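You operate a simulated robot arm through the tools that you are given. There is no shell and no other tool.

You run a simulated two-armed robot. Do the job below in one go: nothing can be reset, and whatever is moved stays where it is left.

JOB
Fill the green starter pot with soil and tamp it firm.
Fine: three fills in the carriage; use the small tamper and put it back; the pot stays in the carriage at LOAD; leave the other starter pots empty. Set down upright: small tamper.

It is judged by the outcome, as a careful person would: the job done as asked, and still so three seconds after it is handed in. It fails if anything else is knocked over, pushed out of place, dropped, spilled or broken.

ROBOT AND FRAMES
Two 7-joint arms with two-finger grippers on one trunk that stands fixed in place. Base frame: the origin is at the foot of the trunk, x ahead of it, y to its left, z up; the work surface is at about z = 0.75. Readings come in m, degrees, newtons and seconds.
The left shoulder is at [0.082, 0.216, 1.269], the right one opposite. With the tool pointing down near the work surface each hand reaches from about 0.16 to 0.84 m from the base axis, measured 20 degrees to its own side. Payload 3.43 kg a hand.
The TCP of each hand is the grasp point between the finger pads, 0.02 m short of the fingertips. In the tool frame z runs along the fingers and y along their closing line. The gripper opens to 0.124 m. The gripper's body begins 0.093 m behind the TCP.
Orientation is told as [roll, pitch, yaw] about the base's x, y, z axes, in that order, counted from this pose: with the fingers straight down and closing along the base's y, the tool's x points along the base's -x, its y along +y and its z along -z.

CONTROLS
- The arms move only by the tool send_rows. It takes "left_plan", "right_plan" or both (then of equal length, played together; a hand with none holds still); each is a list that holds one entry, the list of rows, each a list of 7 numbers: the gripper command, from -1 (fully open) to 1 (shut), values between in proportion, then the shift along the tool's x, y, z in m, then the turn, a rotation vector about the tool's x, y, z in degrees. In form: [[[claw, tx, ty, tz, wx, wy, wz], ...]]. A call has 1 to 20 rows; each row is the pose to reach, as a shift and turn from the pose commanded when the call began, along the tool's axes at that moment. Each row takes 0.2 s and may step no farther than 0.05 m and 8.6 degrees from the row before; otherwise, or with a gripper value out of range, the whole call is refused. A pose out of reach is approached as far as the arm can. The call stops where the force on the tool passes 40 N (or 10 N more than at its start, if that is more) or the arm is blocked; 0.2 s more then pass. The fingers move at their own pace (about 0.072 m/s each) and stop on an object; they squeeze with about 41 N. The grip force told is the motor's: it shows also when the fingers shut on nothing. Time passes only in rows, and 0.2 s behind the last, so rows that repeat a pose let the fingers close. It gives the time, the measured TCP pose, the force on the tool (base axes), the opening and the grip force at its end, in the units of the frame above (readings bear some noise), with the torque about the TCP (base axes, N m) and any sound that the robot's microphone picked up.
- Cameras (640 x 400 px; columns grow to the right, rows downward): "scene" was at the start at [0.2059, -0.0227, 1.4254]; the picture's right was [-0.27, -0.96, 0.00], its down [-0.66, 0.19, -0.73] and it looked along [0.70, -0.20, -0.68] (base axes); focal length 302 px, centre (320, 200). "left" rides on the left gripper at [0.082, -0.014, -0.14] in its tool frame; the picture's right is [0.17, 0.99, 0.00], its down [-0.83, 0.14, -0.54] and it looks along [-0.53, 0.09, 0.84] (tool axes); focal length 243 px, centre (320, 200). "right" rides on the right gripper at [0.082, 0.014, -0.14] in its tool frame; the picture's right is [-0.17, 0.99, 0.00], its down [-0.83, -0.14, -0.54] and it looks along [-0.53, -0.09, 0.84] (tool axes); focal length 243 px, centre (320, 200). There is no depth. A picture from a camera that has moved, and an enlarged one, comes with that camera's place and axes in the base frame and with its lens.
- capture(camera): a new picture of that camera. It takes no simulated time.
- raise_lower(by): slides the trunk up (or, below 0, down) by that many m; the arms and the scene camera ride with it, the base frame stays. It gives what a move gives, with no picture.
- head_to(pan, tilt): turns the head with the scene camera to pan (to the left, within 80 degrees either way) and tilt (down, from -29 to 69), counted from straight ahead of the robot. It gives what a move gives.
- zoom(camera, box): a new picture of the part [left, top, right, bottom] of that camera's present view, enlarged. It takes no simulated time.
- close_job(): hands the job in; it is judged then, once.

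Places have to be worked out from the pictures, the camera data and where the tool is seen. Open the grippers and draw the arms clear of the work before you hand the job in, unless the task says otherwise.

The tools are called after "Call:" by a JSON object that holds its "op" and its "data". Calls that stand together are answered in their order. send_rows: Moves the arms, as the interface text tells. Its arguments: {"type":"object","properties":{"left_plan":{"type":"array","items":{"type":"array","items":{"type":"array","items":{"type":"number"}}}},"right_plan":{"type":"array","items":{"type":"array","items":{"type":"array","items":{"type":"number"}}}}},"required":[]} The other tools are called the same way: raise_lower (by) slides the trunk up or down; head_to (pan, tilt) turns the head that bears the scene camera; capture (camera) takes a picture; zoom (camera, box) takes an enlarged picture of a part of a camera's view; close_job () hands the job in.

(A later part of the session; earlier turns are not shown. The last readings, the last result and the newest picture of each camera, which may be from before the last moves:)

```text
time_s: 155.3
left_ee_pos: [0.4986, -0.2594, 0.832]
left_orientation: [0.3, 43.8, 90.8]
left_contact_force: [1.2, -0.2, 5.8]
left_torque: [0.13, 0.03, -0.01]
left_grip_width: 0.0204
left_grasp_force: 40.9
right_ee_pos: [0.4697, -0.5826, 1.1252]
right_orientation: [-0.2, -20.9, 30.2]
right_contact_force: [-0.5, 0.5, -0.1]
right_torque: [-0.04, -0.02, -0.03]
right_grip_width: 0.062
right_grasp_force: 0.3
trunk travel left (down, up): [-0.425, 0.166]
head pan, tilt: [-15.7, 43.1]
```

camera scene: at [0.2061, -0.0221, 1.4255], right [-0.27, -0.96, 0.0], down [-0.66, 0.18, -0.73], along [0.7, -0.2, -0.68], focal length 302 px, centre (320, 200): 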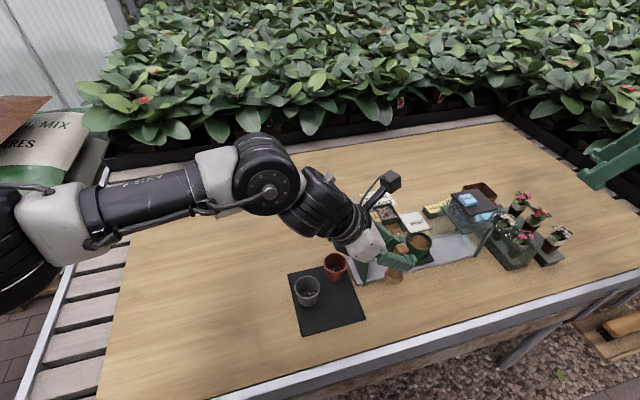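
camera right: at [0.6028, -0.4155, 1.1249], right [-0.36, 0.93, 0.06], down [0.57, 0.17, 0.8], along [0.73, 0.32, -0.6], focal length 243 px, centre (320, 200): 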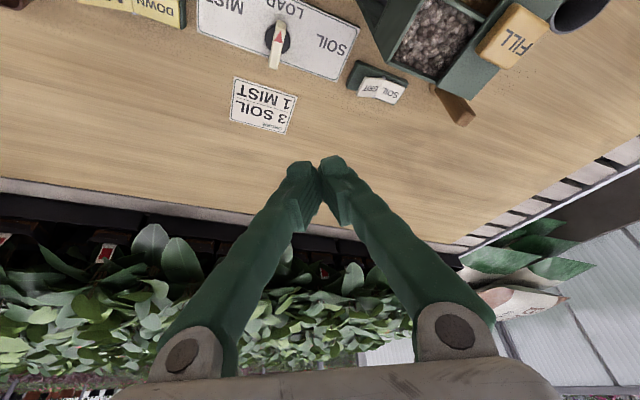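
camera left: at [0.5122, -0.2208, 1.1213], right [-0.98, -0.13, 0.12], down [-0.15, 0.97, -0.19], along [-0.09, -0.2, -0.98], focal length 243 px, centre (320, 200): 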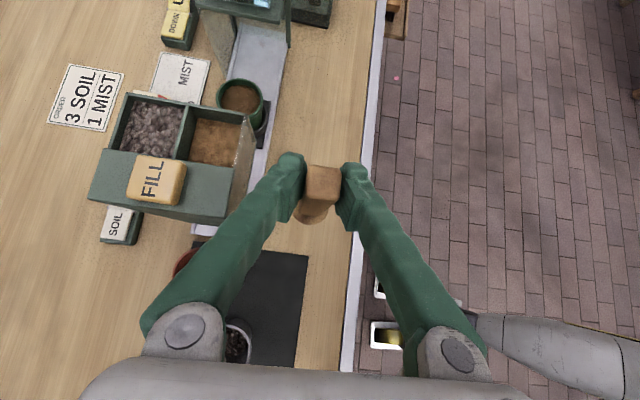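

Touching the bench (5.8 N). Opening the left gripper gently.

Call:
{"op": "send_rows", "data": {"left_plan": [[[0.6, 0, 0, 0, 0, 0, 0], [0.3, 0, 0, 0, 0, 0, 0], [0, 0, 0, 0, 0, 0, 0], [0, 0, 0, 0, 0, 0, 0]]]}}

Call:
{"op": "zoom", "data": {"camera": "left", "box": [230, 130, 410, 240]}}

```text
time_s: 156.3
left_ee_pos: [0.4988, -0.2594, 0.8324]
left_orientation: [0.3, 43.8, 90.8]
left_contact_force: [-0.2, 0.2, 0.4]
left_torque: [0.01, 0.01, -0.01]
left_grip_width: 0.0619
left_grasp_force: 0.1
right_ee_pos: [0.4694, -0.5832, 1.1256]
right_orientation: [-0.3, -20.8, 30.3]
right_contact_force: [-0.3, 0.0, 0.4]
right_torque: [0.0, 0.01, -0.01]
right_grip_width: 0.0621
right_grasp_force: 0.2
trunk travel left (down, up): [-0.425, 0.166]
head pan, tilt: [-15.7, 43.1]
```

```text
3.56 times, centred on (320, 185) of left
camera zoom: at [0.5117, -0.2208, 0.9889], right [-0.98, -0.13, 0.12], down [-0.15, 0.97, -0.19], along [-0.09, -0.2, -0.98], focal length 863 px, centre (320, 253)
```

zoom: 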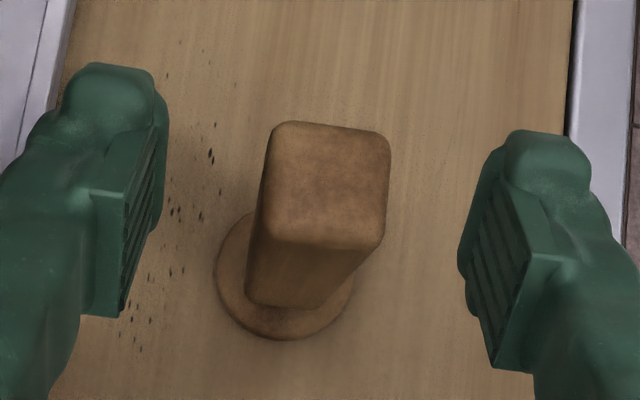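

The tamper stands upright at (0.4995,-0.2595). Left hand up and away to the left.

Call:
{"op": "send_rows", "data": {"left_plan": [[[0, 0.0138, 0, -0.0144, 0, 0, 0], [0, 0.0346, 0, -0.0361, 0, 0, 0], [0, 0.0554, 0, -0.0577, 0, 0, 0], [0, 0.0762, 0, -0.0794, 0, 0, 0], [0, 0.0545, 0, -0.1002, 0, 0, 0], [0, 0.0329, 0, -0.1209, 0, 0, 0], [0, 0.0112, 0, -0.1417, 0, 0, 0], [0, -0.0104, 0, -0.1624, 0, 0, 0], [0, -0.0321, 0, -0.1832, 0, 0, 0], [0, -0.0537, 0, -0.204, 0, 0, 0], [0, -0.0754, 0, -0.2247, 0, 0, 0], [0, -0.097, 0, -0.2455, 0, 0, 0], [0, -0.1187, 0, -0.2662, 0, 0, 0], [0, -0.14, 0, -0.287, 0, 0, 0], [0, -0.14, 0, -0.287, 0, 0, 0]]]}}

Call:
{"op": "capture", "data": {"camera": "scene"}}

```text
time_s: 159.5
left_ee_pos: [0.4953, 0.0409, 0.9425]
left_orientation: [0.5, 43.8, 90.8]
left_contact_force: [0.3, -0.6, -0.6]
left_torque: [-0.01, 0.02, -0.02]
left_grip_width: 0.062
left_grasp_force: 0.0
right_ee_pos: [0.47, -0.5837, 1.1249]
right_orientation: [-0.1, -20.9, 30.3]
right_contact_force: [0.7, -0.2, -0.9]
right_torque: [0.02, 0.01, 0.03]
right_grip_width: 0.062
right_grasp_force: 0.0
trunk travel left (down, up): [-0.425, 0.166]
head pan, tilt: [-15.7, 43.1]
```

```text
taken
camera scene: at [0.2063, -0.0233, 1.4254], right [-0.27, -0.96, 0.0], down [-0.66, 0.19, -0.73], along [0.7, -0.2, -0.68], focal length 302 px, centre (320, 200)
```

scene: 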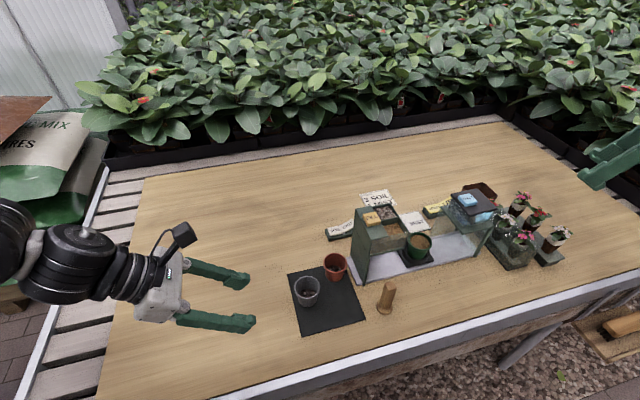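

Now the right hand: level, unyaw, and come over the tamper.

Call:
{"op": "send_rows", "data": {"right_plan": [[[0, 0, 0, 0, 0, 7, 0], [0, 0, 0, 0, 0, 14, 0], [0, 0, 0, 0, 0, 20.9, 0], [0, 0, 0, 0, 0, 20.9, 0]]]}}

Call:
{"op": "send_rows", "data": {"right_plan": [[[0, 0, 0, 0, 0, 0, 7.6], [0, 0, 0, 0, 0, 0, 15.2], [0, 0, 0, 0, 0, 0, 22.8], [0, 0, 0, 0, 0, 0, 30.3], [0, 0, 0, 0, 0, 0, 30.3]]]}}

```text
time_s: 160.5
left_ee_pos: [0.4955, 0.0412, 0.9433]
left_orientation: [0.2, 43.8, 90.7]
left_contact_force: [0.9, -0.5, 0.6]
left_torque: [-0.01, 0.0, -0.01]
left_grip_width: 0.0619
left_grasp_force: 0.1
right_ee_pos: [0.4689, -0.5847, 1.1249]
right_orientation: [0.0, 0.0, 30.3]
right_contact_force: [-0.4, 0.0, -0.3]
right_torque: [0.01, 0.01, 0.02]
right_grip_width: 0.062
right_grasp_force: 0.2
trunk travel left (down, up): [-0.425, 0.166]
head pan, tilt: [-15.7, 43.1]
```

```text
time_s: 161.7
left_ee_pos: [0.4962, 0.0414, 0.9426]
left_orientation: [0.3, 43.9, 90.9]
left_contact_force: [0.8, 0.3, -0.7]
left_torque: [0.0, 0.01, 0.02]
left_grip_width: 0.0621
left_grasp_force: 0.0
right_ee_pos: [0.4685, -0.5849, 1.1256]
right_orientation: [-0.1, -0.1, -0.1]
right_contact_force: [0.5, 0.2, -0.1]
right_torque: [0.03, 0.01, -0.02]
right_grip_width: 0.0619
right_grasp_force: 0.0
trunk travel left (down, up): [-0.425, 0.166]
head pan, tilt: [-15.7, 43.1]
```

Call:
{"op": "send_rows", "data": {"right_plan": [[[0, -0.0034, 0.0362, 0.0173, 0, 0, 0], [0, -0.0069, 0.0723, 0.0347, 0, 0, 0], [0, -0.0103, 0.1085, 0.052, 0, 0, 0], [0, -0.0138, 0.1447, 0.0693, 0, 0, 0], [0, -0.0172, 0.1808, 0.0867, 0, 0, 0], [0, -0.0207, 0.217, 0.104, 0, 0, 0], [0, -0.0241, 0.2532, 0.1213, 0, 0, 0], [0, -0.0276, 0.2893, 0.1387, 0, 0, 0], [0, -0.031, 0.3255, 0.156, 0, 0, 0], [0, -0.031, 0.3255, 0.156, 0, 0, 0]]]}}

Call:
{"op": "capture", "data": {"camera": "right"}}

Call:
{"op": "zoom", "data": {"camera": "scene", "box": [330, 210, 450, 320]}}

```text
time_s: 163.9
left_ee_pos: [0.4949, 0.0415, 0.9422]
left_orientation: [0.4, 43.8, 90.8]
left_contact_force: [-1.0, -0.6, 0.3]
left_torque: [-0.03, -0.01, 0.01]
left_grip_width: 0.0618
left_grasp_force: 0.0
right_ee_pos: [0.5012, -0.2566, 0.9692]
right_orientation: [0.0, -0.2, -0.1]
right_contact_force: [0.8, 0.1, 0.0]
right_torque: [-0.01, -0.01, -0.02]
right_grip_width: 0.0619
right_grasp_force: 0.1
trunk travel left (down, up): [-0.425, 0.166]
head pan, tilt: [-15.7, 43.1]
```

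```text
taken
camera right: at [0.4197, -0.2433, 1.1079], right [0.17, 0.99, 0.0], down [0.83, -0.14, 0.54], along [0.53, -0.09, -0.84], focal length 243 px, centre (320, 200)
```

right: 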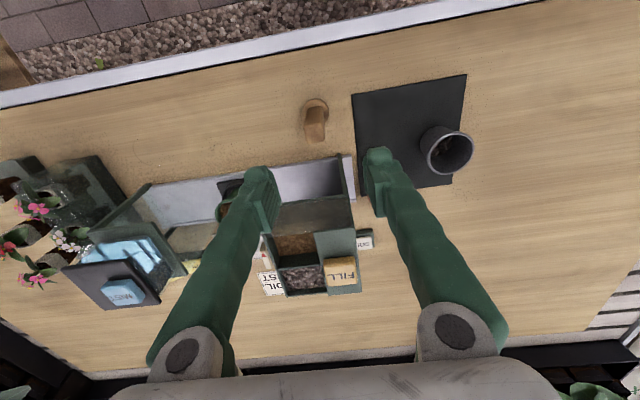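

```text
3.64 times, centred on (390, 265) of scene
camera zoom: at [0.2048, -0.0224, 1.4257], right [-0.27, -0.96, 0.0], down [-0.66, 0.18, -0.73], along [0.7, -0.2, -0.68], focal length 1098 px, centre (66, -36)
```

zoom: 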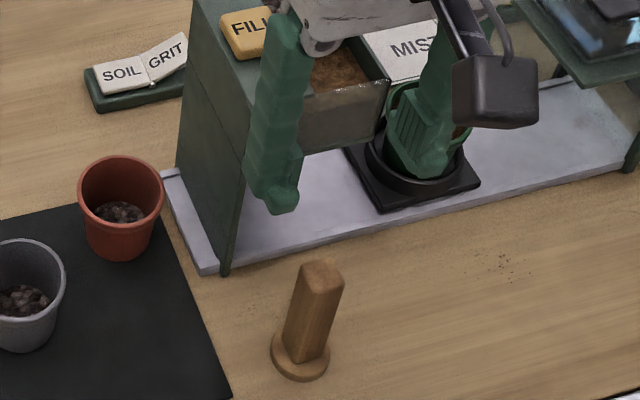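

The tamper is centred below. Descending to grip the handle (TCP ≈7.5 cm above the bench).

Call:
{"op": "send_rows", "data": {"right_plan": [[[0, 0.002, -0.0027, 0.03, 0, 0, 0], [0, 0.002, -0.0027, 0.065, 0, 0, 0], [0, 0.002, -0.0027, 0.1, 0, 0, 0], [0, 0.002, -0.0027, 0.125, 0, 0, 0], [0, 0.002, -0.0027, 0.142, 0, 0, 0], [0, 0.002, -0.0027, 0.142, 0, 0, 0]]]}}

Call:
{"op": "zoom", "data": {"camera": "right", "box": [220, 100, 420, 240]}}

```text
time_s: 165.3
left_ee_pos: [0.4959, 0.0424, 0.9416]
left_orientation: [0.3, 43.7, 90.8]
left_contact_force: [0.5, 0.1, 0.7]
left_torque: [0.01, -0.01, 0.0]
left_grip_width: 0.0623
left_grasp_force: 0.1
right_ee_pos: [0.4987, -0.2617, 0.8268]
right_orientation: [0.0, -0.1, 0.0]
right_contact_force: [0.1, 0.4, 0.5]
right_torque: [-0.01, -0.03, 0.03]
right_grip_width: 0.0619
right_grasp_force: 0.1
trunk travel left (down, up): [-0.425, 0.166]
head pan, tilt: [-15.7, 43.1]
```

```text
2.86 times, centred on (320, 170) of right
camera zoom: at [0.4173, -0.2475, 0.966], right [0.17, 0.99, 0.0], down [0.83, -0.14, 0.54], along [0.53, -0.09, -0.84], focal length 693 px, centre (320, 286)
```

zoom: 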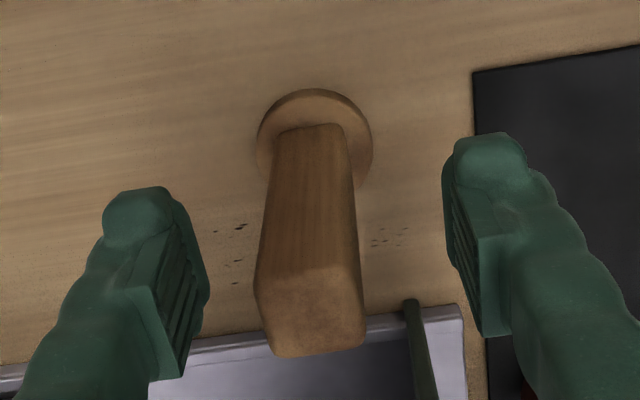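

Shifting 3 mm to centre and closing.

Call:
{"op": "send_rows", "data": {"right_plan": [[[0, 0, -0.003, 0, 0, 0, 0], [0.25, 0, -0.003, 0, 0, 0, 0], [0.45, 0, -0.003, 0, 0, 0, 0], [0.6, 0, -0.003, 0, 0, 0, 0], [0.8, 0, -0.003, 0, 0, 0, 0], [1, 0, -0.003, 0, 0, 0, 0], [1, 0, -0.003, 0, 0, 0, 0]]]}}

Call:
{"op": "zoom", "data": {"camera": "right", "box": [220, 100, 420, 240]}}

```text
time_s: 166.9
left_ee_pos: [0.4973, 0.0418, 0.9413]
left_orientation: [0.4, 43.8, 90.9]
left_contact_force: [0.5, 0.2, -0.2]
left_torque: [0.01, 0.03, -0.01]
left_grip_width: 0.0621
left_grasp_force: 0.0
right_ee_pos: [0.4994, -0.2633, 0.827]
right_orientation: [-0.1, -0.2, -0.2]
right_contact_force: [-0.2, 0.2, -0.3]
right_torque: [-0.01, 0.02, 0.0]
right_grip_width: 0.0204
right_grasp_force: 41.4
trunk travel left (down, up): [-0.425, 0.166]
head pan, tilt: [-15.7, 43.1]
```

```text
2.86 times, centred on (320, 170) of right
camera zoom: at [0.4174, -0.2504, 0.9664], right [0.17, 0.99, 0.0], down [0.83, -0.14, 0.54], along [0.53, -0.09, -0.84], focal length 693 px, centre (320, 286)
```

zoom: 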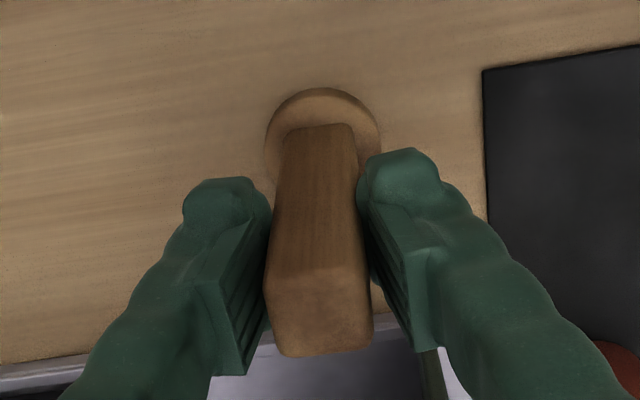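

Gripped upright; the tamper's axis sits ~5 mm behind the TCP in x. Lifting and carrying it over the pot at (0.607,-0.400).

Call:
{"op": "send_rows", "data": {"right_plan": [[[1, 0, 0, -0.02, 0, 0, 0], [1, 0, 0, -0.06, 0, 0, 0], [1, 0, 0, -0.1, 0, 0, 0], [1, 0, 0, -0.143, 0, 0, 0], [1, 0, -0.045, -0.143, 0, 0, 0], [1, 0, -0.09, -0.143, 0, 0, 0], [1, 0, -0.1367, -0.143, 0, 0, 0], [1, -0.0375, -0.1367, -0.143, 0, 0, 0], [1, -0.075, -0.1367, -0.143, 0, 0, 0], [1, -0.1124, -0.1367, -0.143, 0, 0, 0], [1, -0.1124, -0.1367, -0.143, 0, 0, 0]]]}}

Call:
{"op": "zoom", "data": {"camera": "right", "box": [220, 60, 420, 240]}}

Call:
{"op": "zoom", "data": {"camera": "scene", "box": [370, 180, 470, 270]}}

```text
time_s: 169.3
left_ee_pos: [0.4954, 0.042, 0.9428]
left_orientation: [0.2, 43.8, 90.8]
left_contact_force: [-0.3, 0.0, 0.0]
left_torque: [0.0, 0.02, 0.01]
left_grip_width: 0.0621
left_grasp_force: 0.1
right_ee_pos: [0.6094, -0.4009, 0.9711]
right_orientation: [-0.1, -0.1, 0.1]
right_contact_force: [-0.1, -0.1, -0.9]
right_torque: [-0.01, -0.01, 0.05]
right_grip_width: 0.0203
right_grasp_force: 41.0
trunk travel left (down, up): [-0.425, 0.166]
head pan, tilt: [-15.7, 43.1]
```

```text
2.22 times, centred on (320, 150) of right
camera zoom: at [0.5281, -0.3875, 1.1108], right [0.17, 0.99, 0.0], down [0.83, -0.14, 0.54], along [0.53, -0.09, -0.84], focal length 539 px, centre (320, 311)
```

zoom: 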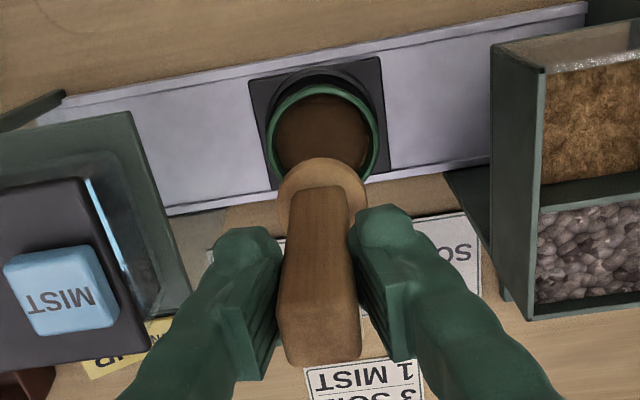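

```text
4.44 times, centred on (420, 225) of scene
camera zoom: at [0.2055, -0.0226, 1.4255], right [-0.27, -0.96, 0.0], down [-0.66, 0.18, -0.73], along [0.7, -0.2, -0.68], focal length 1342 px, centre (-124, 89)
```

zoom: 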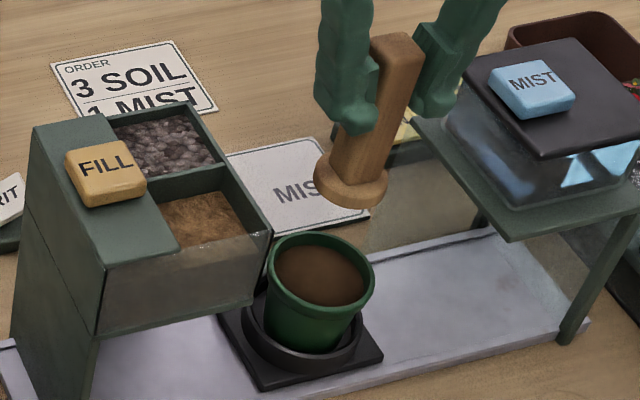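

Tamper axis (0.6045,-0.3994) is aligned with the pot centre. Lowering to the rim height and checking clearance.

Call:
{"op": "send_rows", "data": {"right_plan": [[[1, 0, 0, 0.025, 0, 0, 0], [1, 0, 0, 0.05, 0, 0, 0], [1, 0, 0, 0.066, 0, 0, 0], [1, 0, 0, 0.066, 0, 0, 0]]]}}

Call:
{"op": "zoom", "data": {"camera": "right", "box": [240, 100, 400, 240]}}

Call:
{"op": "zoom", "data": {"camera": "scene", "box": [390, 200, 450, 265]}}

```text
time_s: 170.3
left_ee_pos: [0.4965, 0.0417, 0.9415]
left_orientation: [0.4, 43.8, 90.8]
left_contact_force: [-0.1, -0.1, -1.0]
left_torque: [0.03, 0.01, -0.01]
left_grip_width: 0.0622
left_grasp_force: 0.0
right_ee_pos: [0.6109, -0.4015, 0.9049]
right_orientation: [-0.1, -0.1, -0.1]
right_contact_force: [-0.7, -0.1, -1.4]
right_torque: [-0.03, -0.02, 0.01]
right_grip_width: 0.0202
right_grasp_force: 41.0
trunk travel left (down, up): [-0.425, 0.166]
head pan, tilt: [-15.7, 43.1]
```

```text
2.86 times, centred on (320, 170) of right
camera zoom: at [0.5298, -0.3879, 1.0438], right [0.17, 0.99, 0.0], down [0.83, -0.14, 0.54], along [0.53, -0.09, -0.84], focal length 693 px, centre (320, 286)
```

zoom: 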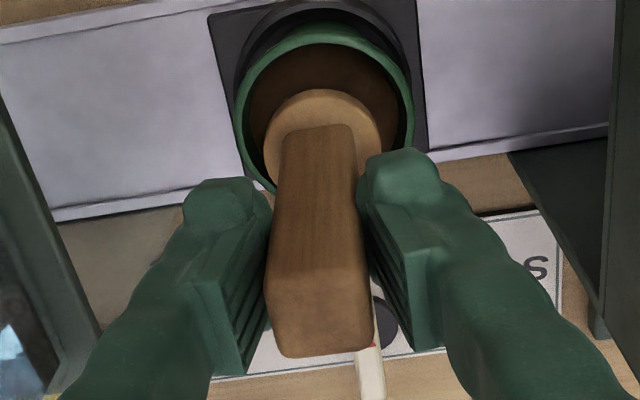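

```text
6.15 times, centred on (420, 232) of scene
camera zoom: at [0.2059, -0.0226, 1.4255], right [-0.27, -0.96, 0.0], down [-0.66, 0.18, -0.73], along [0.7, -0.2, -0.68], focal length 1858 px, centre (-295, 0)
```

zoom: 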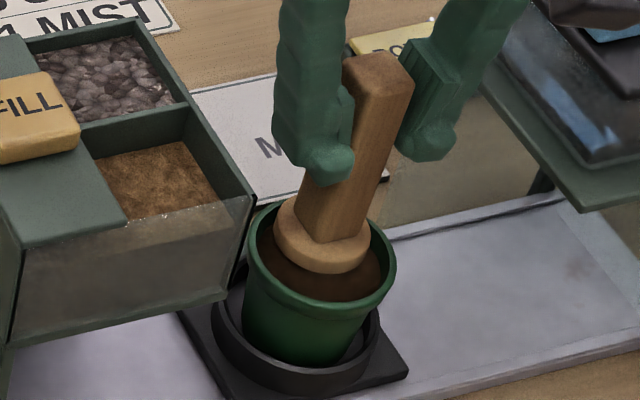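

Well centred inside the rim. Lowering gently into the soil.

Call:
{"op": "send_rows", "data": {"right_plan": [[[1, 0, 0, 0.005, 0, 0, 0], [1, 0, 0, 0.01, 0, 0, 0], [1, 0, 0, 0.014, 0, 0, 0], [1, 0, 0, 0.014, 0, 0, 0]]]}}

Call:
{"op": "zoom", "data": {"camera": "scene", "box": [390, 200, 450, 265]}}

```text
time_s: 171.3
left_ee_pos: [0.4954, 0.0419, 0.9443]
left_orientation: [0.2, 43.9, 90.7]
left_contact_force: [0.0, 0.2, -0.8]
left_torque: [-0.03, -0.01, 0.02]
left_grip_width: 0.0619
left_grasp_force: 0.0
right_ee_pos: [0.6093, -0.4, 0.8931]
right_orientation: [-0.1, -0.4, -0.2]
right_contact_force: [-4.4, -0.6, 24.3]
right_torque: [-0.08, 0.51, 0.0]
right_grip_width: 0.0204
right_grasp_force: 41.5
trunk travel left (down, up): [-0.425, 0.166]
head pan, tilt: [-15.7, 43.1]
```

```text
6.15 times, centred on (420, 232) of scene
camera zoom: at [0.2033, -0.0212, 1.4261], right [-0.27, -0.96, 0.0], down [-0.66, 0.18, -0.73], along [0.7, -0.2, -0.68], focal length 1858 px, centre (-295, 0)
```

zoom: 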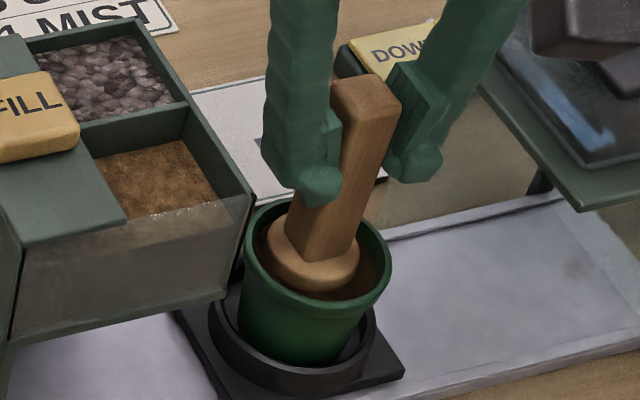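

24 N on the soil surface. Pressing a bit further and holding to compact.

Call:
{"op": "send_rows", "data": {"right_plan": [[[1, 0, 0, 0.002, 0, 0, 0], [1, 0, 0, 0.003, 0, 0, 0], [1, 0, 0, 0.003, 0, 0, 0], [1, 0, 0, 0.003, 0, 0, 0]]]}}

Call:
{"op": "zoom", "data": {"camera": "scene", "box": [390, 200, 450, 265]}}

```text
time_s: 171.9
left_ee_pos: [0.4939, 0.0419, 0.943]
left_orientation: [0.3, 43.8, 90.7]
left_contact_force: [0.4, -0.3, 0.8]
left_torque: [0.02, 0.0, -0.02]
left_grip_width: 0.0619
left_grasp_force: 0.1
right_ee_pos: [0.6131, -0.3988, 0.892]
right_orientation: [-0.1, -0.6, -0.1]
right_contact_force: [-7.7, 0.0, 27.0]
right_torque: [-0.01, 0.84, 0.01]
right_grip_width: 0.0204
right_grasp_force: 41.9
trunk travel left (down, up): [-0.425, 0.166]
head pan, tilt: [-15.7, 43.1]
stopped in row 2 (right hand): the force on the tool passed its limit at 42 N (the readings are from after the stop); the commanded pose is now the measured one
```

```text
6.15 times, centred on (420, 232) of scene
camera zoom: at [0.2039, -0.0219, 1.4258], right [-0.27, -0.96, 0.0], down [-0.66, 0.18, -0.73], along [0.7, -0.2, -0.68], focal length 1858 px, centre (-295, 0)
```

zoom: 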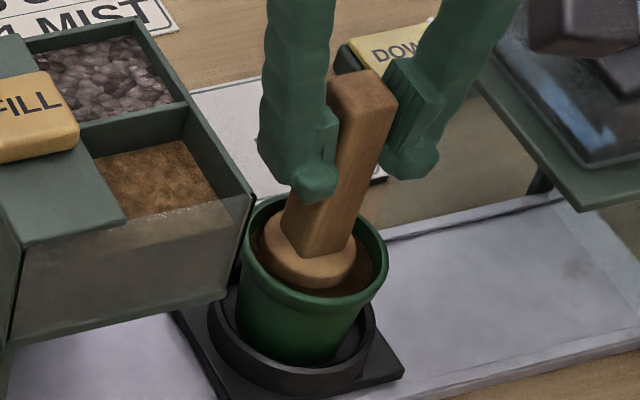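

42 N peak reached — firm. There's a slight lateral load, so I'll lift off and inspect the soil surface.

Call:
{"op": "send_rows", "data": {"right_plan": [[[1, 0.001, 0, -0.005, 0, 0, 0], [1, 0.003, 0, -0.02, 0, 0, 0], [1, 0.005, 0, -0.045, 0, 0, 0], [1, 0.005, 0, -0.075, 0, 0, 0], [1, 0.005, 0, -0.1, 0, 0, 0], [1, 0.005, 0, -0.1, 0, 0, 0]]]}}

Call:
{"op": "zoom", "data": {"camera": "right", "box": [220, 60, 420, 240]}}

Call:
{"op": "zoom", "data": {"camera": "scene", "box": [390, 200, 450, 265]}}

```text
time_s: 173.3
left_ee_pos: [0.4961, 0.0404, 0.9417]
left_orientation: [0.4, 43.7, 90.8]
left_contact_force: [0.8, 0.5, 0.0]
left_torque: [-0.03, 0.0, 0.01]
left_grip_width: 0.062
left_grasp_force: 0.0
right_ee_pos: [0.6069, -0.4014, 0.9896]
right_orientation: [0.0, -0.4, -0.1]
right_contact_force: [1.0, 0.0, -0.8]
right_torque: [0.02, -0.01, 0.0]
right_grip_width: 0.0203
right_grasp_force: 40.9
trunk travel left (down, up): [-0.425, 0.166]
head pan, tilt: [-15.7, 43.1]
```

```text
2.22 times, centred on (320, 150) of right
camera zoom: at [0.5252, -0.3873, 1.1282], right [0.17, 0.99, 0.0], down [0.83, -0.14, 0.54], along [0.54, -0.09, -0.84], focal length 539 px, centre (320, 311)
```

zoom: 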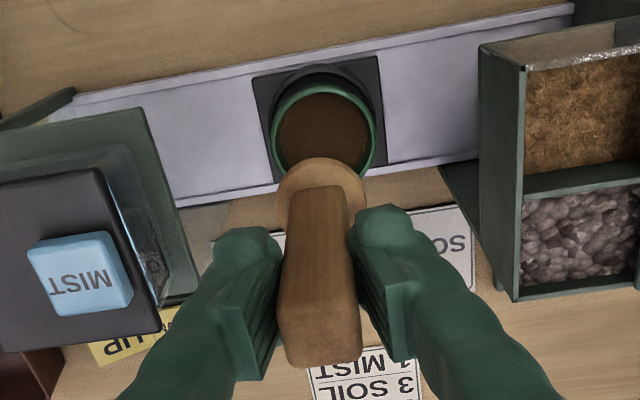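

```text
6.15 times, centred on (420, 232) of scene
camera zoom: at [0.2068, -0.023, 1.4253], right [-0.27, -0.96, 0.0], down [-0.66, 0.19, -0.73], along [0.7, -0.2, -0.68], focal length 1858 px, centre (-295, 0)
```

zoom: 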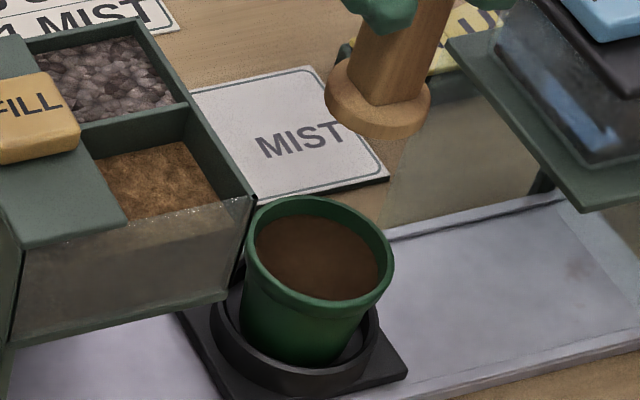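

Checking the soil surface at the same zoom as before tamping.

Call:
{"op": "zoom", "data": {"camera": "scene", "box": [395, 220, 445, 265]}}

Call:
{"op": "zoom", "data": {"camera": "right", "box": [290, 80, 350, 140]}}

```text
8.89 times, centred on (420, 242) of scene
camera zoom: at [0.2068, -0.023, 1.4253], right [-0.27, -0.96, 0.0], down [-0.66, 0.19, -0.73], along [0.7, -0.2, -0.68], focal length 2684 px, centre (-569, -178)
```

zoom: 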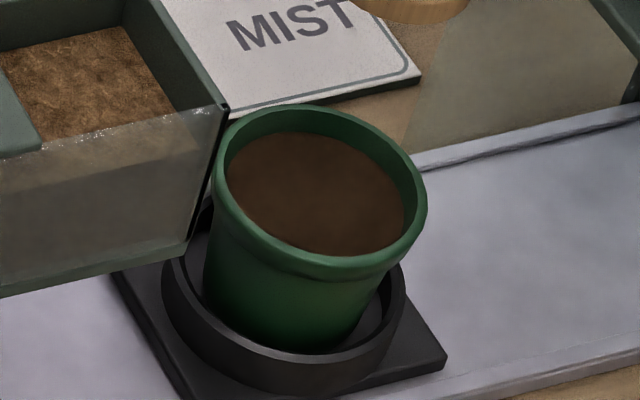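

```text
6.67 times, centred on (320, 110) of right
camera zoom: at [0.5252, -0.3873, 1.1282], right [0.17, 0.99, 0.0], down [0.83, -0.14, 0.54], along [0.54, -0.09, -0.84], focal length 1618 px, centre (320, 800)
```

zoom: 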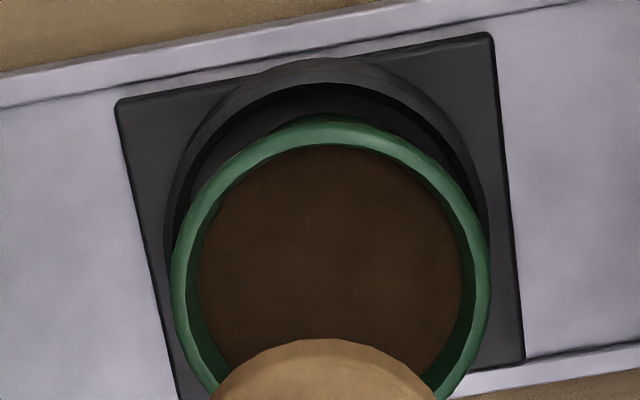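

The surface looks the same, so I'll tamp again with a sustained press (~30–35 N) after recentring slightly.

Call:
{"op": "send_rows", "data": {"right_plan": [[[1, 0, 0.001, 0.04, 0, 0.4, 0], [1, 0, 0.001, 0.08, 0, 0.4, 0], [1, 0, 0.001, 0.093, 0, 0.4, 0], [1, 0, 0.001, 0.0965, 0, 0.4, 0], [1, 0, 0.001, 0.0985, 0, 0.4, 0], [1, 0, 0.001, 0.0985, 0, 0.4, 0], [1, 0, 0.001, 0.0985, 0, 0.4, 0], [1, 0, 0.001, 0.0985, 0, 0.4, 0], [1, 0, 0.001, 0.0985, 0, 0.4, 0], [1, 0, 0.001, 0.0985, 0, 0.4, 0]]]}}

Call:
{"op": "zoom", "data": {"camera": "right", "box": [240, 100, 400, 240]}}

Call:
{"op": "zoom", "data": {"camera": "scene", "box": [390, 200, 450, 265]}}

```text
time_s: 175.5
left_ee_pos: [0.4949, 0.0421, 0.9421]
left_orientation: [0.2, 43.9, 90.7]
left_contact_force: [0.3, -0.1, 0.2]
left_torque: [-0.04, -0.01, 0.02]
left_grip_width: 0.0619
left_grasp_force: 0.1
right_ee_pos: [0.6072, -0.3983, 0.8936]
right_orientation: [-0.1, -0.2, 0.0]
right_contact_force: [2.0, -0.5, 21.8]
right_torque: [-0.02, -0.26, -0.02]
right_grip_width: 0.0201
right_grasp_force: 41.1
trunk travel left (down, up): [-0.425, 0.166]
head pan, tilt: [-15.7, 43.1]
```

```text
2.86 times, centred on (320, 170) of right
camera zoom: at [0.5257, -0.3847, 1.0322], right [0.17, 0.99, 0.0], down [0.83, -0.14, 0.54], along [0.53, -0.09, -0.84], focal length 693 px, centre (320, 286)
```

zoom: 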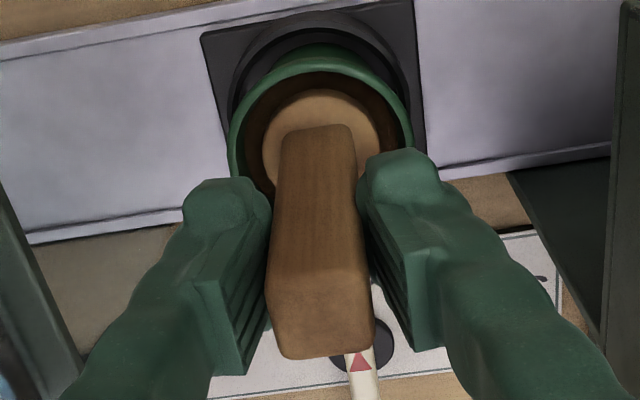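

```text
6.15 times, centred on (420, 232) of scene
camera zoom: at [0.2041, -0.0213, 1.4258], right [-0.27, -0.96, 0.0], down [-0.66, 0.18, -0.73], along [0.7, -0.2, -0.68], focal length 1858 px, centre (-295, 0)
```

zoom: 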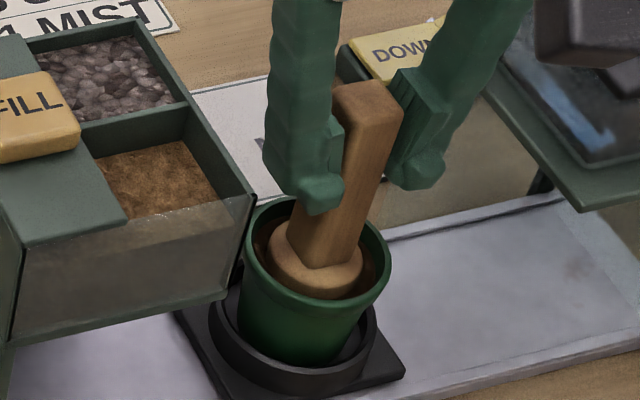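

Steady 22 N. Increasing to ~35 N and holding.

Call:
{"op": "send_rows", "data": {"right_plan": [[[1, 0, 0, 0.0007, 0, 0, 0], [1, 0, 0, 0.0013, 0, 0, 0], [1, 0, 0, 0.0013, 0, 0, 0], [1, 0, 0, 0.0013, 0, 0, 0], [1, 0, 0, 0.0013, 0, 0, 0], [1, 0, 0, 0.0013, 0, 0, 0]]]}}

```text
time_s: 176.9
left_ee_pos: [0.494, 0.0428, 0.9428]
left_orientation: [0.2, 43.9, 90.8]
left_contact_force: [-0.1, -0.2, 0.0]
left_torque: [-0.01, 0.03, 0.03]
left_grip_width: 0.0621
left_grasp_force: 0.1
right_ee_pos: [0.6064, -0.3982, 0.8925]
right_orientation: [0.0, -0.1, -0.1]
right_contact_force: [3.1, -0.1, 32.8]
right_torque: [0.03, -0.29, 0.0]
right_grip_width: 0.02
right_grasp_force: 40.5
trunk travel left (down, up): [-0.425, 0.166]
head pan, tilt: [-15.7, 43.1]
```

33 N held for about a second. Lifting and inspecting.

Call:
{"op": "send_rows", "data": {"right_plan": [[[1, 0, 0, -0.005, 0, 0, 0], [1, 0, 0, -0.02, 0, 0, 0], [1, 0, 0, -0.045, 0, 0, 0], [1, 0, 0, -0.075, 0, 0, 0], [1, 0, 0, -0.1, 0, 0, 0], [1, 0, 0, -0.1, 0, 0, 0]]]}}

Call:
{"op": "zoom", "data": {"camera": "scene", "box": [395, 220, 445, 265]}}

Call:
{"op": "zoom", "data": {"camera": "right", "box": [240, 80, 400, 240]}}

```text
time_s: 178.3
left_ee_pos: [0.4961, 0.0411, 0.9424]
left_orientation: [0.4, 43.9, 90.7]
left_contact_force: [0.3, 1.0, 0.4]
left_torque: [0.03, -0.02, -0.03]
left_grip_width: 0.0621
left_grasp_force: 0.1
right_ee_pos: [0.6089, -0.3994, 0.9901]
right_orientation: [-0.1, 0.1, -0.1]
right_contact_force: [-0.4, 0.1, -0.7]
right_torque: [0.02, 0.0, 0.01]
right_grip_width: 0.0205
right_grasp_force: 41.9
trunk travel left (down, up): [-0.425, 0.166]
head pan, tilt: [-15.7, 43.1]
```

```text
8.89 times, centred on (420, 242) of scene
camera zoom: at [0.2066, -0.0231, 1.4253], right [-0.27, -0.96, 0.0], down [-0.66, 0.19, -0.73], along [0.7, -0.2, -0.68], focal length 2684 px, centre (-569, -178)
```

zoom: 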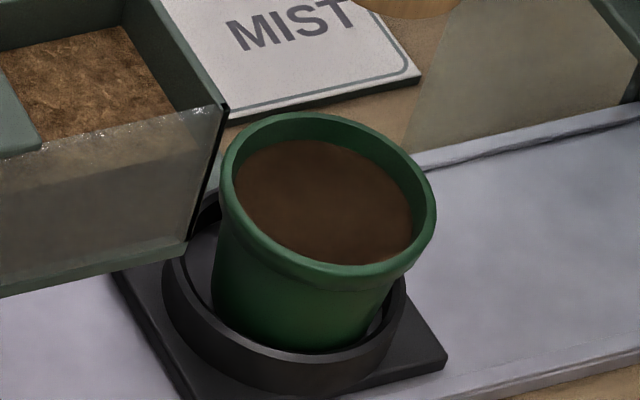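

```text
2.50 times, centred on (320, 160) of right
camera zoom: at [0.5276, -0.3861, 1.1295], right [0.17, 0.99, 0.0], down [0.83, -0.14, 0.54], along [0.53, -0.09, -0.84], focal length 606 px, centre (320, 300)
```

zoom: 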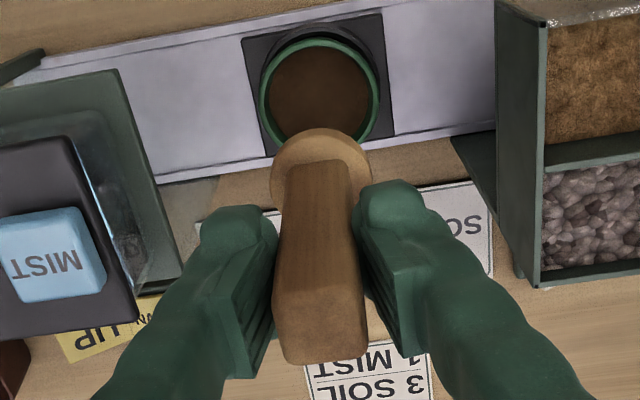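

The pot nudged ~2 mm inside its ring, still upright. I'll look closely at the soil texture.

Call:
{"op": "zoom", "data": {"camera": "scene", "box": [408, 228, 434, 252]}}

Call:
{"op": "zoom", "data": {"camera": "right", "box": [295, 85, 350, 135]}}

```text
16.00 times, centred on (421, 240) of scene
camera zoom: at [0.2066, -0.0231, 1.4253], right [-0.27, -0.96, 0.0], down [-0.66, 0.19, -0.73], along [0.7, -0.2, -0.68], focal length 4832 px, centre (-1296, -440)
```

zoom: 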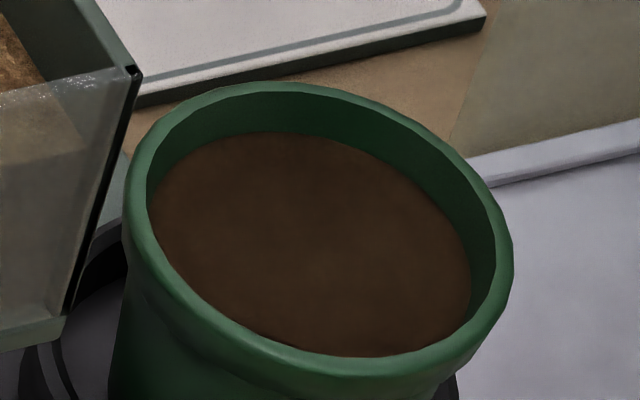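

```text
8.00 times, centred on (322, 110) of right
camera zoom: at [0.5276, -0.3861, 1.1295], right [0.17, 0.99, 0.0], down [0.83, -0.14, 0.54], along [0.53, -0.09, -0.84], focal length 1941 px, centre (300, 920)
```

zoom: 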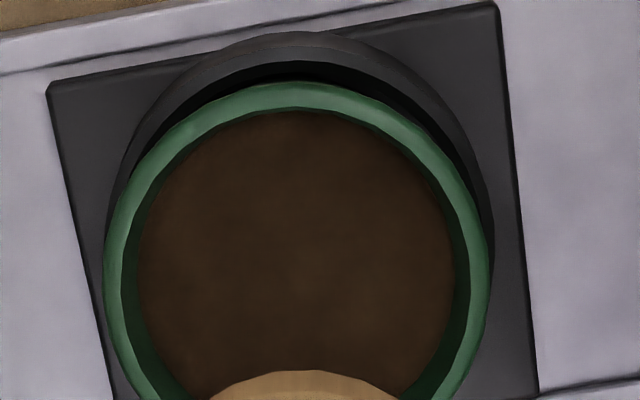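

The soil is pressed flat and firm (peaks of 42 N, sustained 33 N). Now returning the tamper to the hand-over spot on the bench.

Call:
{"op": "send_rows", "data": {"right_plan": [[[1, 0.0365, 0, 0, 0, 0, 0], [1, 0.073, 0, 0, 0, 0, 0], [1, 0.1095, 0, 0, 0, 0, 0], [1, 0.1095, 0.045, 0, 0, 0, 0], [1, 0.1095, 0.09, 0, 0, 0, 0], [1, 0.1095, 0.136, 0, 0, 0, 0], [1, 0.1095, 0.136, 0.04, 0, 0, 0], [1, 0.1095, 0.136, 0.08, 0, 0, 0], [1, 0.1095, 0.136, 0.12, 0, 0, 0], [1, 0.1095, 0.136, 0.148, 0, 0, 0], [1, 0.1095, 0.136, 0.158, 0, 0, 0], [1, 0.1095, 0.136, 0.158, 0, 0, 0]]]}}

Call:
{"op": "zoom", "data": {"camera": "right", "box": [220, 100, 420, 240]}}

Call:
{"op": "capture", "data": {"camera": "scene"}}

```text
time_s: 180.9
left_ee_pos: [0.4965, 0.0412, 0.9425]
left_orientation: [0.4, 43.7, 90.8]
left_contact_force: [-0.3, 0.0, -0.2]
left_torque: [-0.02, 0.0, -0.02]
left_grip_width: 0.0623
left_grasp_force: 0.0
right_ee_pos: [0.4978, -0.2632, 0.8317]
right_orientation: [-0.1, 0.0, -0.2]
right_contact_force: [-0.1, 0.2, -0.5]
right_torque: [0.02, 0.02, 0.02]
right_grip_width: 0.0204
right_grasp_force: 41.0
trunk travel left (down, up): [-0.425, 0.166]
head pan, tilt: [-15.7, 43.1]
```

```text
2.86 times, centred on (320, 170) of right
camera zoom: at [0.4174, -0.2498, 0.9709], right [0.17, 0.99, 0.0], down [0.83, -0.14, 0.54], along [0.53, -0.09, -0.84], focal length 693 px, centre (320, 286)
```

zoom: 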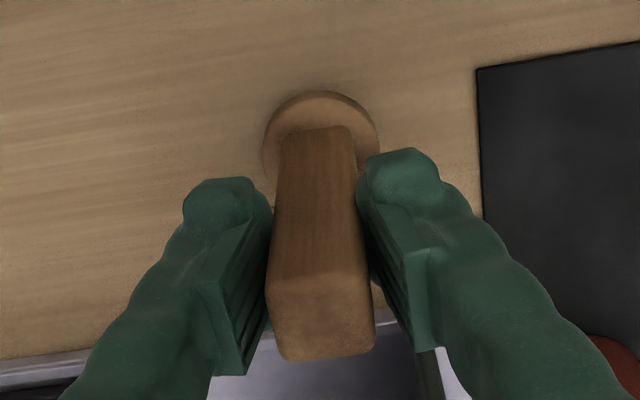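

```text
taken
camera scene: at [0.2061, -0.0227, 1.4255], right [-0.27, -0.96, 0.0], down [-0.66, 0.19, -0.73], along [0.7, -0.2, -0.68], focal length 302 px, centre (320, 200)
```

scene: 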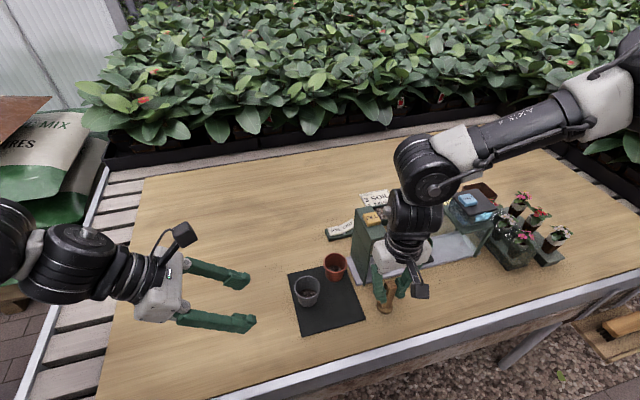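

Lowering the last few millimetres to touch the bench.

Call:
{"op": "send_rows", "data": {"right_plan": [[[1, 0, 0, 0.003, 0, 0, 0], [1, 0, 0, 0.0045, 0, 0, 0], [1, 0, 0, 0.0045, 0, 0, 0]]]}}

```text
time_s: 181.7
left_ee_pos: [0.496, 0.0413, 0.9415]
left_orientation: [0.4, 43.8, 90.8]
left_contact_force: [-0.6, 0.4, -0.5]
left_torque: [-0.03, -0.01, 0.0]
left_grip_width: 0.0617
left_grasp_force: 0.0
right_ee_pos: [0.4986, -0.2637, 0.828]
right_orientation: [-0.2, 0.0, -0.1]
right_contact_force: [-0.5, -0.3, -0.7]
right_torque: [0.01, 0.01, -0.01]
right_grip_width: 0.0206
right_grasp_force: 40.9
trunk travel left (down, up): [-0.425, 0.166]
head pan, tilt: [-15.7, 43.1]
```

Call:
{"op": "send_rows", "data": {"right_plan": [[[1, 0, 0, 0.001, 0, 0, 0], [1, 0, 0, 0.002, 0, 0, 0], [1, 0, 0, 0.002, 0, 0, 0]]]}}

```text
time_s: 182.5
left_ee_pos: [0.4962, 0.0412, 0.9428]
left_orientation: [0.3, 43.8, 90.9]
left_contact_force: [-0.5, 0.2, 0.7]
left_torque: [0.0, 0.0, 0.05]
left_grip_width: 0.0621
left_grasp_force: 0.1
right_ee_pos: [0.4987, -0.2636, 0.8275]
right_orientation: [-0.1, -0.2, -0.2]
right_contact_force: [-0.5, -1.6, 8.1]
right_torque: [-0.05, -0.07, -0.01]
right_grip_width: 0.0205
right_grasp_force: 41.3
trunk travel left (down, up): [-0.425, 0.166]
head pan, tilt: [-15.7, 43.1]
```

The tamper is on the bench (8 N). Releasing with the right hand and checking it stands before rising.

Call:
{"op": "send_rows", "data": {"right_plan": [[[0.6, 0, 0, 0, 0, 0, 0], [0.3, 0, 0, 0, 0, 0, 0], [0, 0, 0, 0, 0, 0, 0], [0, 0, 0, 0, 0, 0, 0]]]}}

Call:
{"op": "zoom", "data": {"camera": "right", "box": [220, 100, 420, 240]}}

```text
time_s: 183.5
left_ee_pos: [0.4968, 0.0414, 0.9421]
left_orientation: [0.3, 43.8, 90.7]
left_contact_force: [0.1, -0.7, 0.2]
left_torque: [-0.01, 0.01, -0.02]
left_grip_width: 0.0621
left_grasp_force: 0.0
right_ee_pos: [0.4986, -0.2635, 0.8261]
right_orientation: [-0.1, 0.0, 0.0]
right_contact_force: [-0.8, -1.1, 0.1]
right_torque: [0.03, 0.0, -0.01]
right_grip_width: 0.0623
right_grasp_force: 0.1
trunk travel left (down, up): [-0.425, 0.166]
head pan, tilt: [-15.7, 43.1]
```

```text
2.86 times, centred on (320, 170) of right
camera zoom: at [0.4176, -0.2495, 0.965], right [0.17, 0.99, 0.0], down [0.83, -0.14, 0.54], along [0.53, -0.09, -0.84], focal length 693 px, centre (320, 286)
```

zoom: 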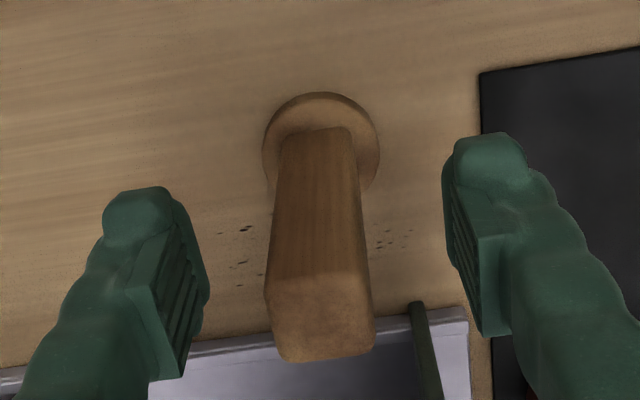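

Standing upright. Right hand straight up and aside.

Call:
{"op": "send_rows", "data": {"right_plan": [[[0, 0, 0, -0.03, 0, 0, 0], [0, 0, 0, -0.07, 0, 0, 0], [0, 0, 0, -0.11, 0, 0, 0], [0, 0, 0, -0.15, 0, 0, 0], [0, 0, -0.04, -0.17, 0, 0, 0], [0, 0, -0.085, -0.19, 0, 0, 0], [0, 0.005, -0.13, -0.21, 0, 0, 0], [0, 0.01, -0.175, -0.23, 0, 0, 0], [0, 0.015, -0.22, -0.25, 0, 0, 0], [0, 0.02, -0.265, -0.27, 0, 0, 0], [0, 0.025, -0.31, -0.29, 0, 0, 0], [0, 0.025, -0.31, -0.29, 0, 0, 0]]]}}

Call:
{"op": "capture", "data": {"camera": "scene"}}

```text
time_s: 186.1
left_ee_pos: [0.4964, 0.041, 0.9433]
left_orientation: [0.4, 43.8, 90.7]
left_contact_force: [-1.3, -0.2, 0.5]
left_torque: [0.0, -0.01, -0.01]
left_grip_width: 0.0621
left_grasp_force: 0.0
right_ee_pos: [0.4734, -0.5724, 1.114]
right_orientation: [-0.1, 0.1, -0.2]
right_contact_force: [-0.8, 0.3, -0.4]
right_torque: [-0.01, 0.03, -0.03]
right_grip_width: 0.0619
right_grasp_force: 0.1
trunk travel left (down, up): [-0.425, 0.166]
head pan, tilt: [-15.7, 43.1]
```

```text
taken
camera scene: at [0.2064, -0.0221, 1.4254], right [-0.27, -0.96, 0.0], down [-0.66, 0.18, -0.73], along [0.7, -0.2, -0.68], focal length 302 px, centre (320, 200)
```

scene: 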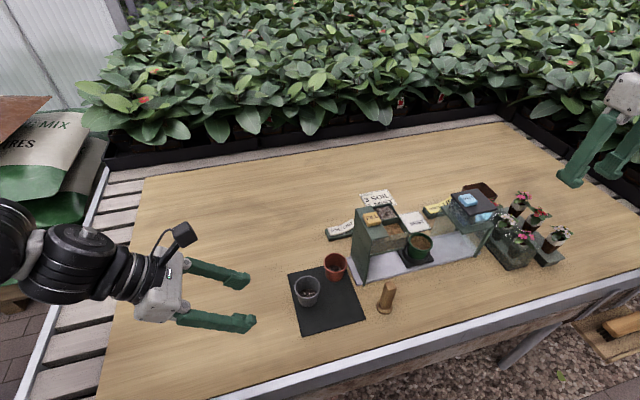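

Left hand returns over the tamper.

Call:
{"op": "send_rows", "data": {"left_plan": [[[0, 0.0222, 0.0002, 0.0203, 0, 0, 0], [0, 0.0443, 0.0004, 0.0406, 0, 0, 0], [0, 0.0665, 0.0005, 0.0608, 0, 0, 0], [0, 0.0886, 0.0007, 0.0811, 0, 0, 0], [0, 0.1108, 0.0009, 0.1014, 0, 0, 0], [0, 0.133, 0.0011, 0.1217, 0, 0, 0], [0, 0.1551, 0.0013, 0.142, 0, 0, 0], [0, 0.1773, 0.0014, 0.1622, 0, 0, 0], [0, 0.1994, 0.0016, 0.1825, 0, 0, 0], [0, 0.2216, 0.0018, 0.2028, 0, 0, 0], [0, 0.2216, 0.0018, 0.2028, 0, 0, 0]]]}}

Call:
{"op": "zoom", "data": {"camera": "left", "box": [230, 130, 410, 240]}}

```text
time_s: 188.5
left_ee_pos: [0.4971, -0.2594, 0.9481]
left_orientation: [0.5, 43.7, 90.8]
left_contact_force: [-0.3, 0.7, 0.9]
left_torque: [-0.01, 0.01, -0.02]
left_grip_width: 0.0618
left_grasp_force: 0.0
right_ee_pos: [0.4725, -0.5726, 1.115]
right_orientation: [-0.1, 0.1, -0.1]
right_contact_force: [0.1, -0.3, 0.3]
right_torque: [-0.01, -0.02, -0.03]
right_grip_width: 0.0621
right_grasp_force: 0.0
trunk travel left (down, up): [-0.425, 0.166]
head pan, tilt: [-15.7, 43.1]
```

```text
3.56 times, centred on (320, 185) of left
camera zoom: at [0.51, -0.2207, 1.1059], right [-0.98, -0.13, 0.12], down [-0.15, 0.97, -0.19], along [-0.09, -0.2, -0.98], focal length 863 px, centre (320, 253)
```

zoom: 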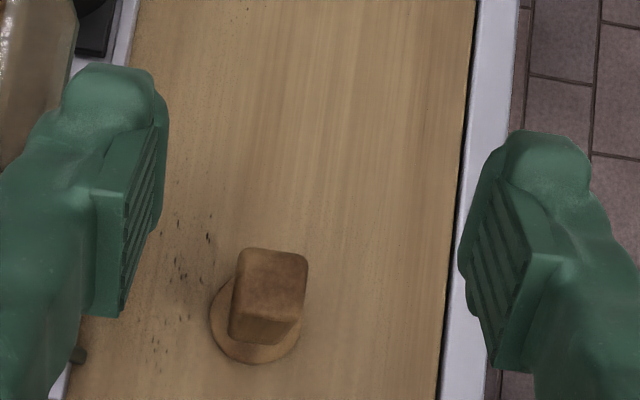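

Tamper centred well. Descending to grip height.

Call:
{"op": "send_rows", "data": {"left_plan": [[[0, -0.0115, -0.001, 0.0119, 0, 0, 0], [0, -0.023, -0.001, 0.0239, 0, 0, 0], [0, -0.0345, -0.001, 0.0358, 0, 0, 0], [0, -0.0461, -0.001, 0.0477, 0, 0, 0], [0, -0.0576, -0.001, 0.0596, 0, 0, 0], [0, -0.0691, -0.001, 0.0716, 0, 0, 0], [0, -0.0806, -0.001, 0.0835, 0, 0, 0], [0, -0.0806, -0.001, 0.0835, 0, 0, 0]]]}}

Call:
{"op": "zoom", "data": {"camera": "left", "box": [230, 130, 410, 240]}}

```text
time_s: 190.3
left_ee_pos: [0.4979, -0.258, 0.8335]
left_orientation: [0.3, 43.8, 90.8]
left_contact_force: [-0.4, 0.0, -0.3]
left_torque: [-0.03, -0.01, 0.0]
left_grip_width: 0.0619
left_grasp_force: 0.0
right_ee_pos: [0.4748, -0.5733, 1.1142]
right_orientation: [-0.1, 0.0, -0.1]
right_contact_force: [0.4, 0.8, 0.6]
right_torque: [0.0, -0.01, 0.02]
right_grip_width: 0.062
right_grasp_force: 0.1
trunk travel left (down, up): [-0.425, 0.166]
head pan, tilt: [-15.7, 43.1]
```

```text
3.56 times, centred on (320, 185) of left
camera zoom: at [0.5102, -0.2201, 0.9896], right [-0.98, -0.13, 0.12], down [-0.15, 0.97, -0.19], along [-0.09, -0.2, -0.98], focal length 863 px, centre (320, 253)
```

zoom: 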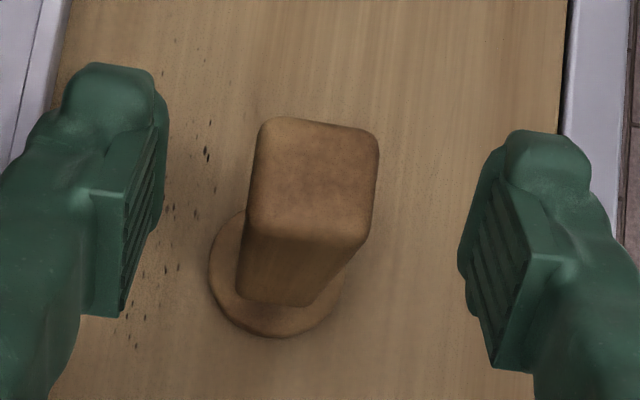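

Shifting 3 mm to centre, then closing.

Call:
{"op": "send_rows", "data": {"left_plan": [[[0, 0, -0.003, 0, 0, 0, 0], [0.25, 0, -0.003, 0, 0, 0, 0], [0.45, 0, -0.003, 0, 0, 0, 0], [0.6, 0, -0.003, 0, 0, 0, 0], [0.8, 0, -0.003, 0, 0, 0, 0], [1, 0, -0.003, 0, 0, 0, 0], [1, 0, -0.003, 0, 0, 0, 0]]]}}

Call:
{"op": "zoom", "data": {"camera": "left", "box": [230, 130, 410, 240]}}

```text
time_s: 191.9
left_ee_pos: [0.5009, -0.2584, 0.8336]
left_orientation: [0.4, 43.8, 90.8]
left_contact_force: [-0.2, 0.2, 0.4]
left_torque: [0.01, -0.01, 0.01]
left_grip_width: 0.0204
left_grasp_force: 41.3
right_ee_pos: [0.4736, -0.5729, 1.1146]
right_orientation: [-0.2, 0.0, -0.2]
right_contact_force: [0.0, 0.2, -0.7]
right_torque: [-0.01, 0.02, -0.02]
right_grip_width: 0.0621
right_grasp_force: 0.1
trunk travel left (down, up): [-0.425, 0.166]
head pan, tilt: [-15.7, 43.1]
```

```text
3.56 times, centred on (320, 185) of left
camera zoom: at [0.5134, -0.22, 0.9896], right [-0.98, -0.13, 0.12], down [-0.15, 0.97, -0.19], along [-0.09, -0.2, -0.98], focal length 863 px, centre (320, 253)
```

zoom: 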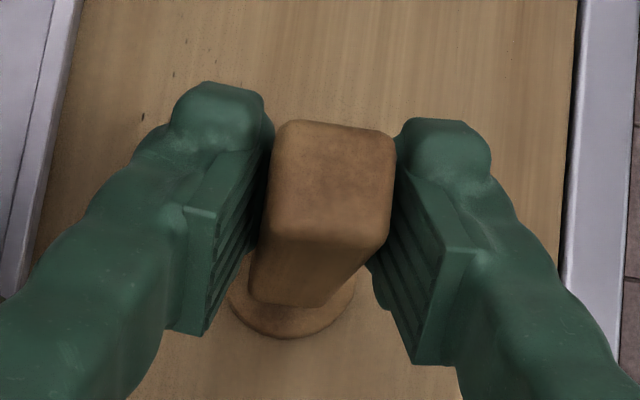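

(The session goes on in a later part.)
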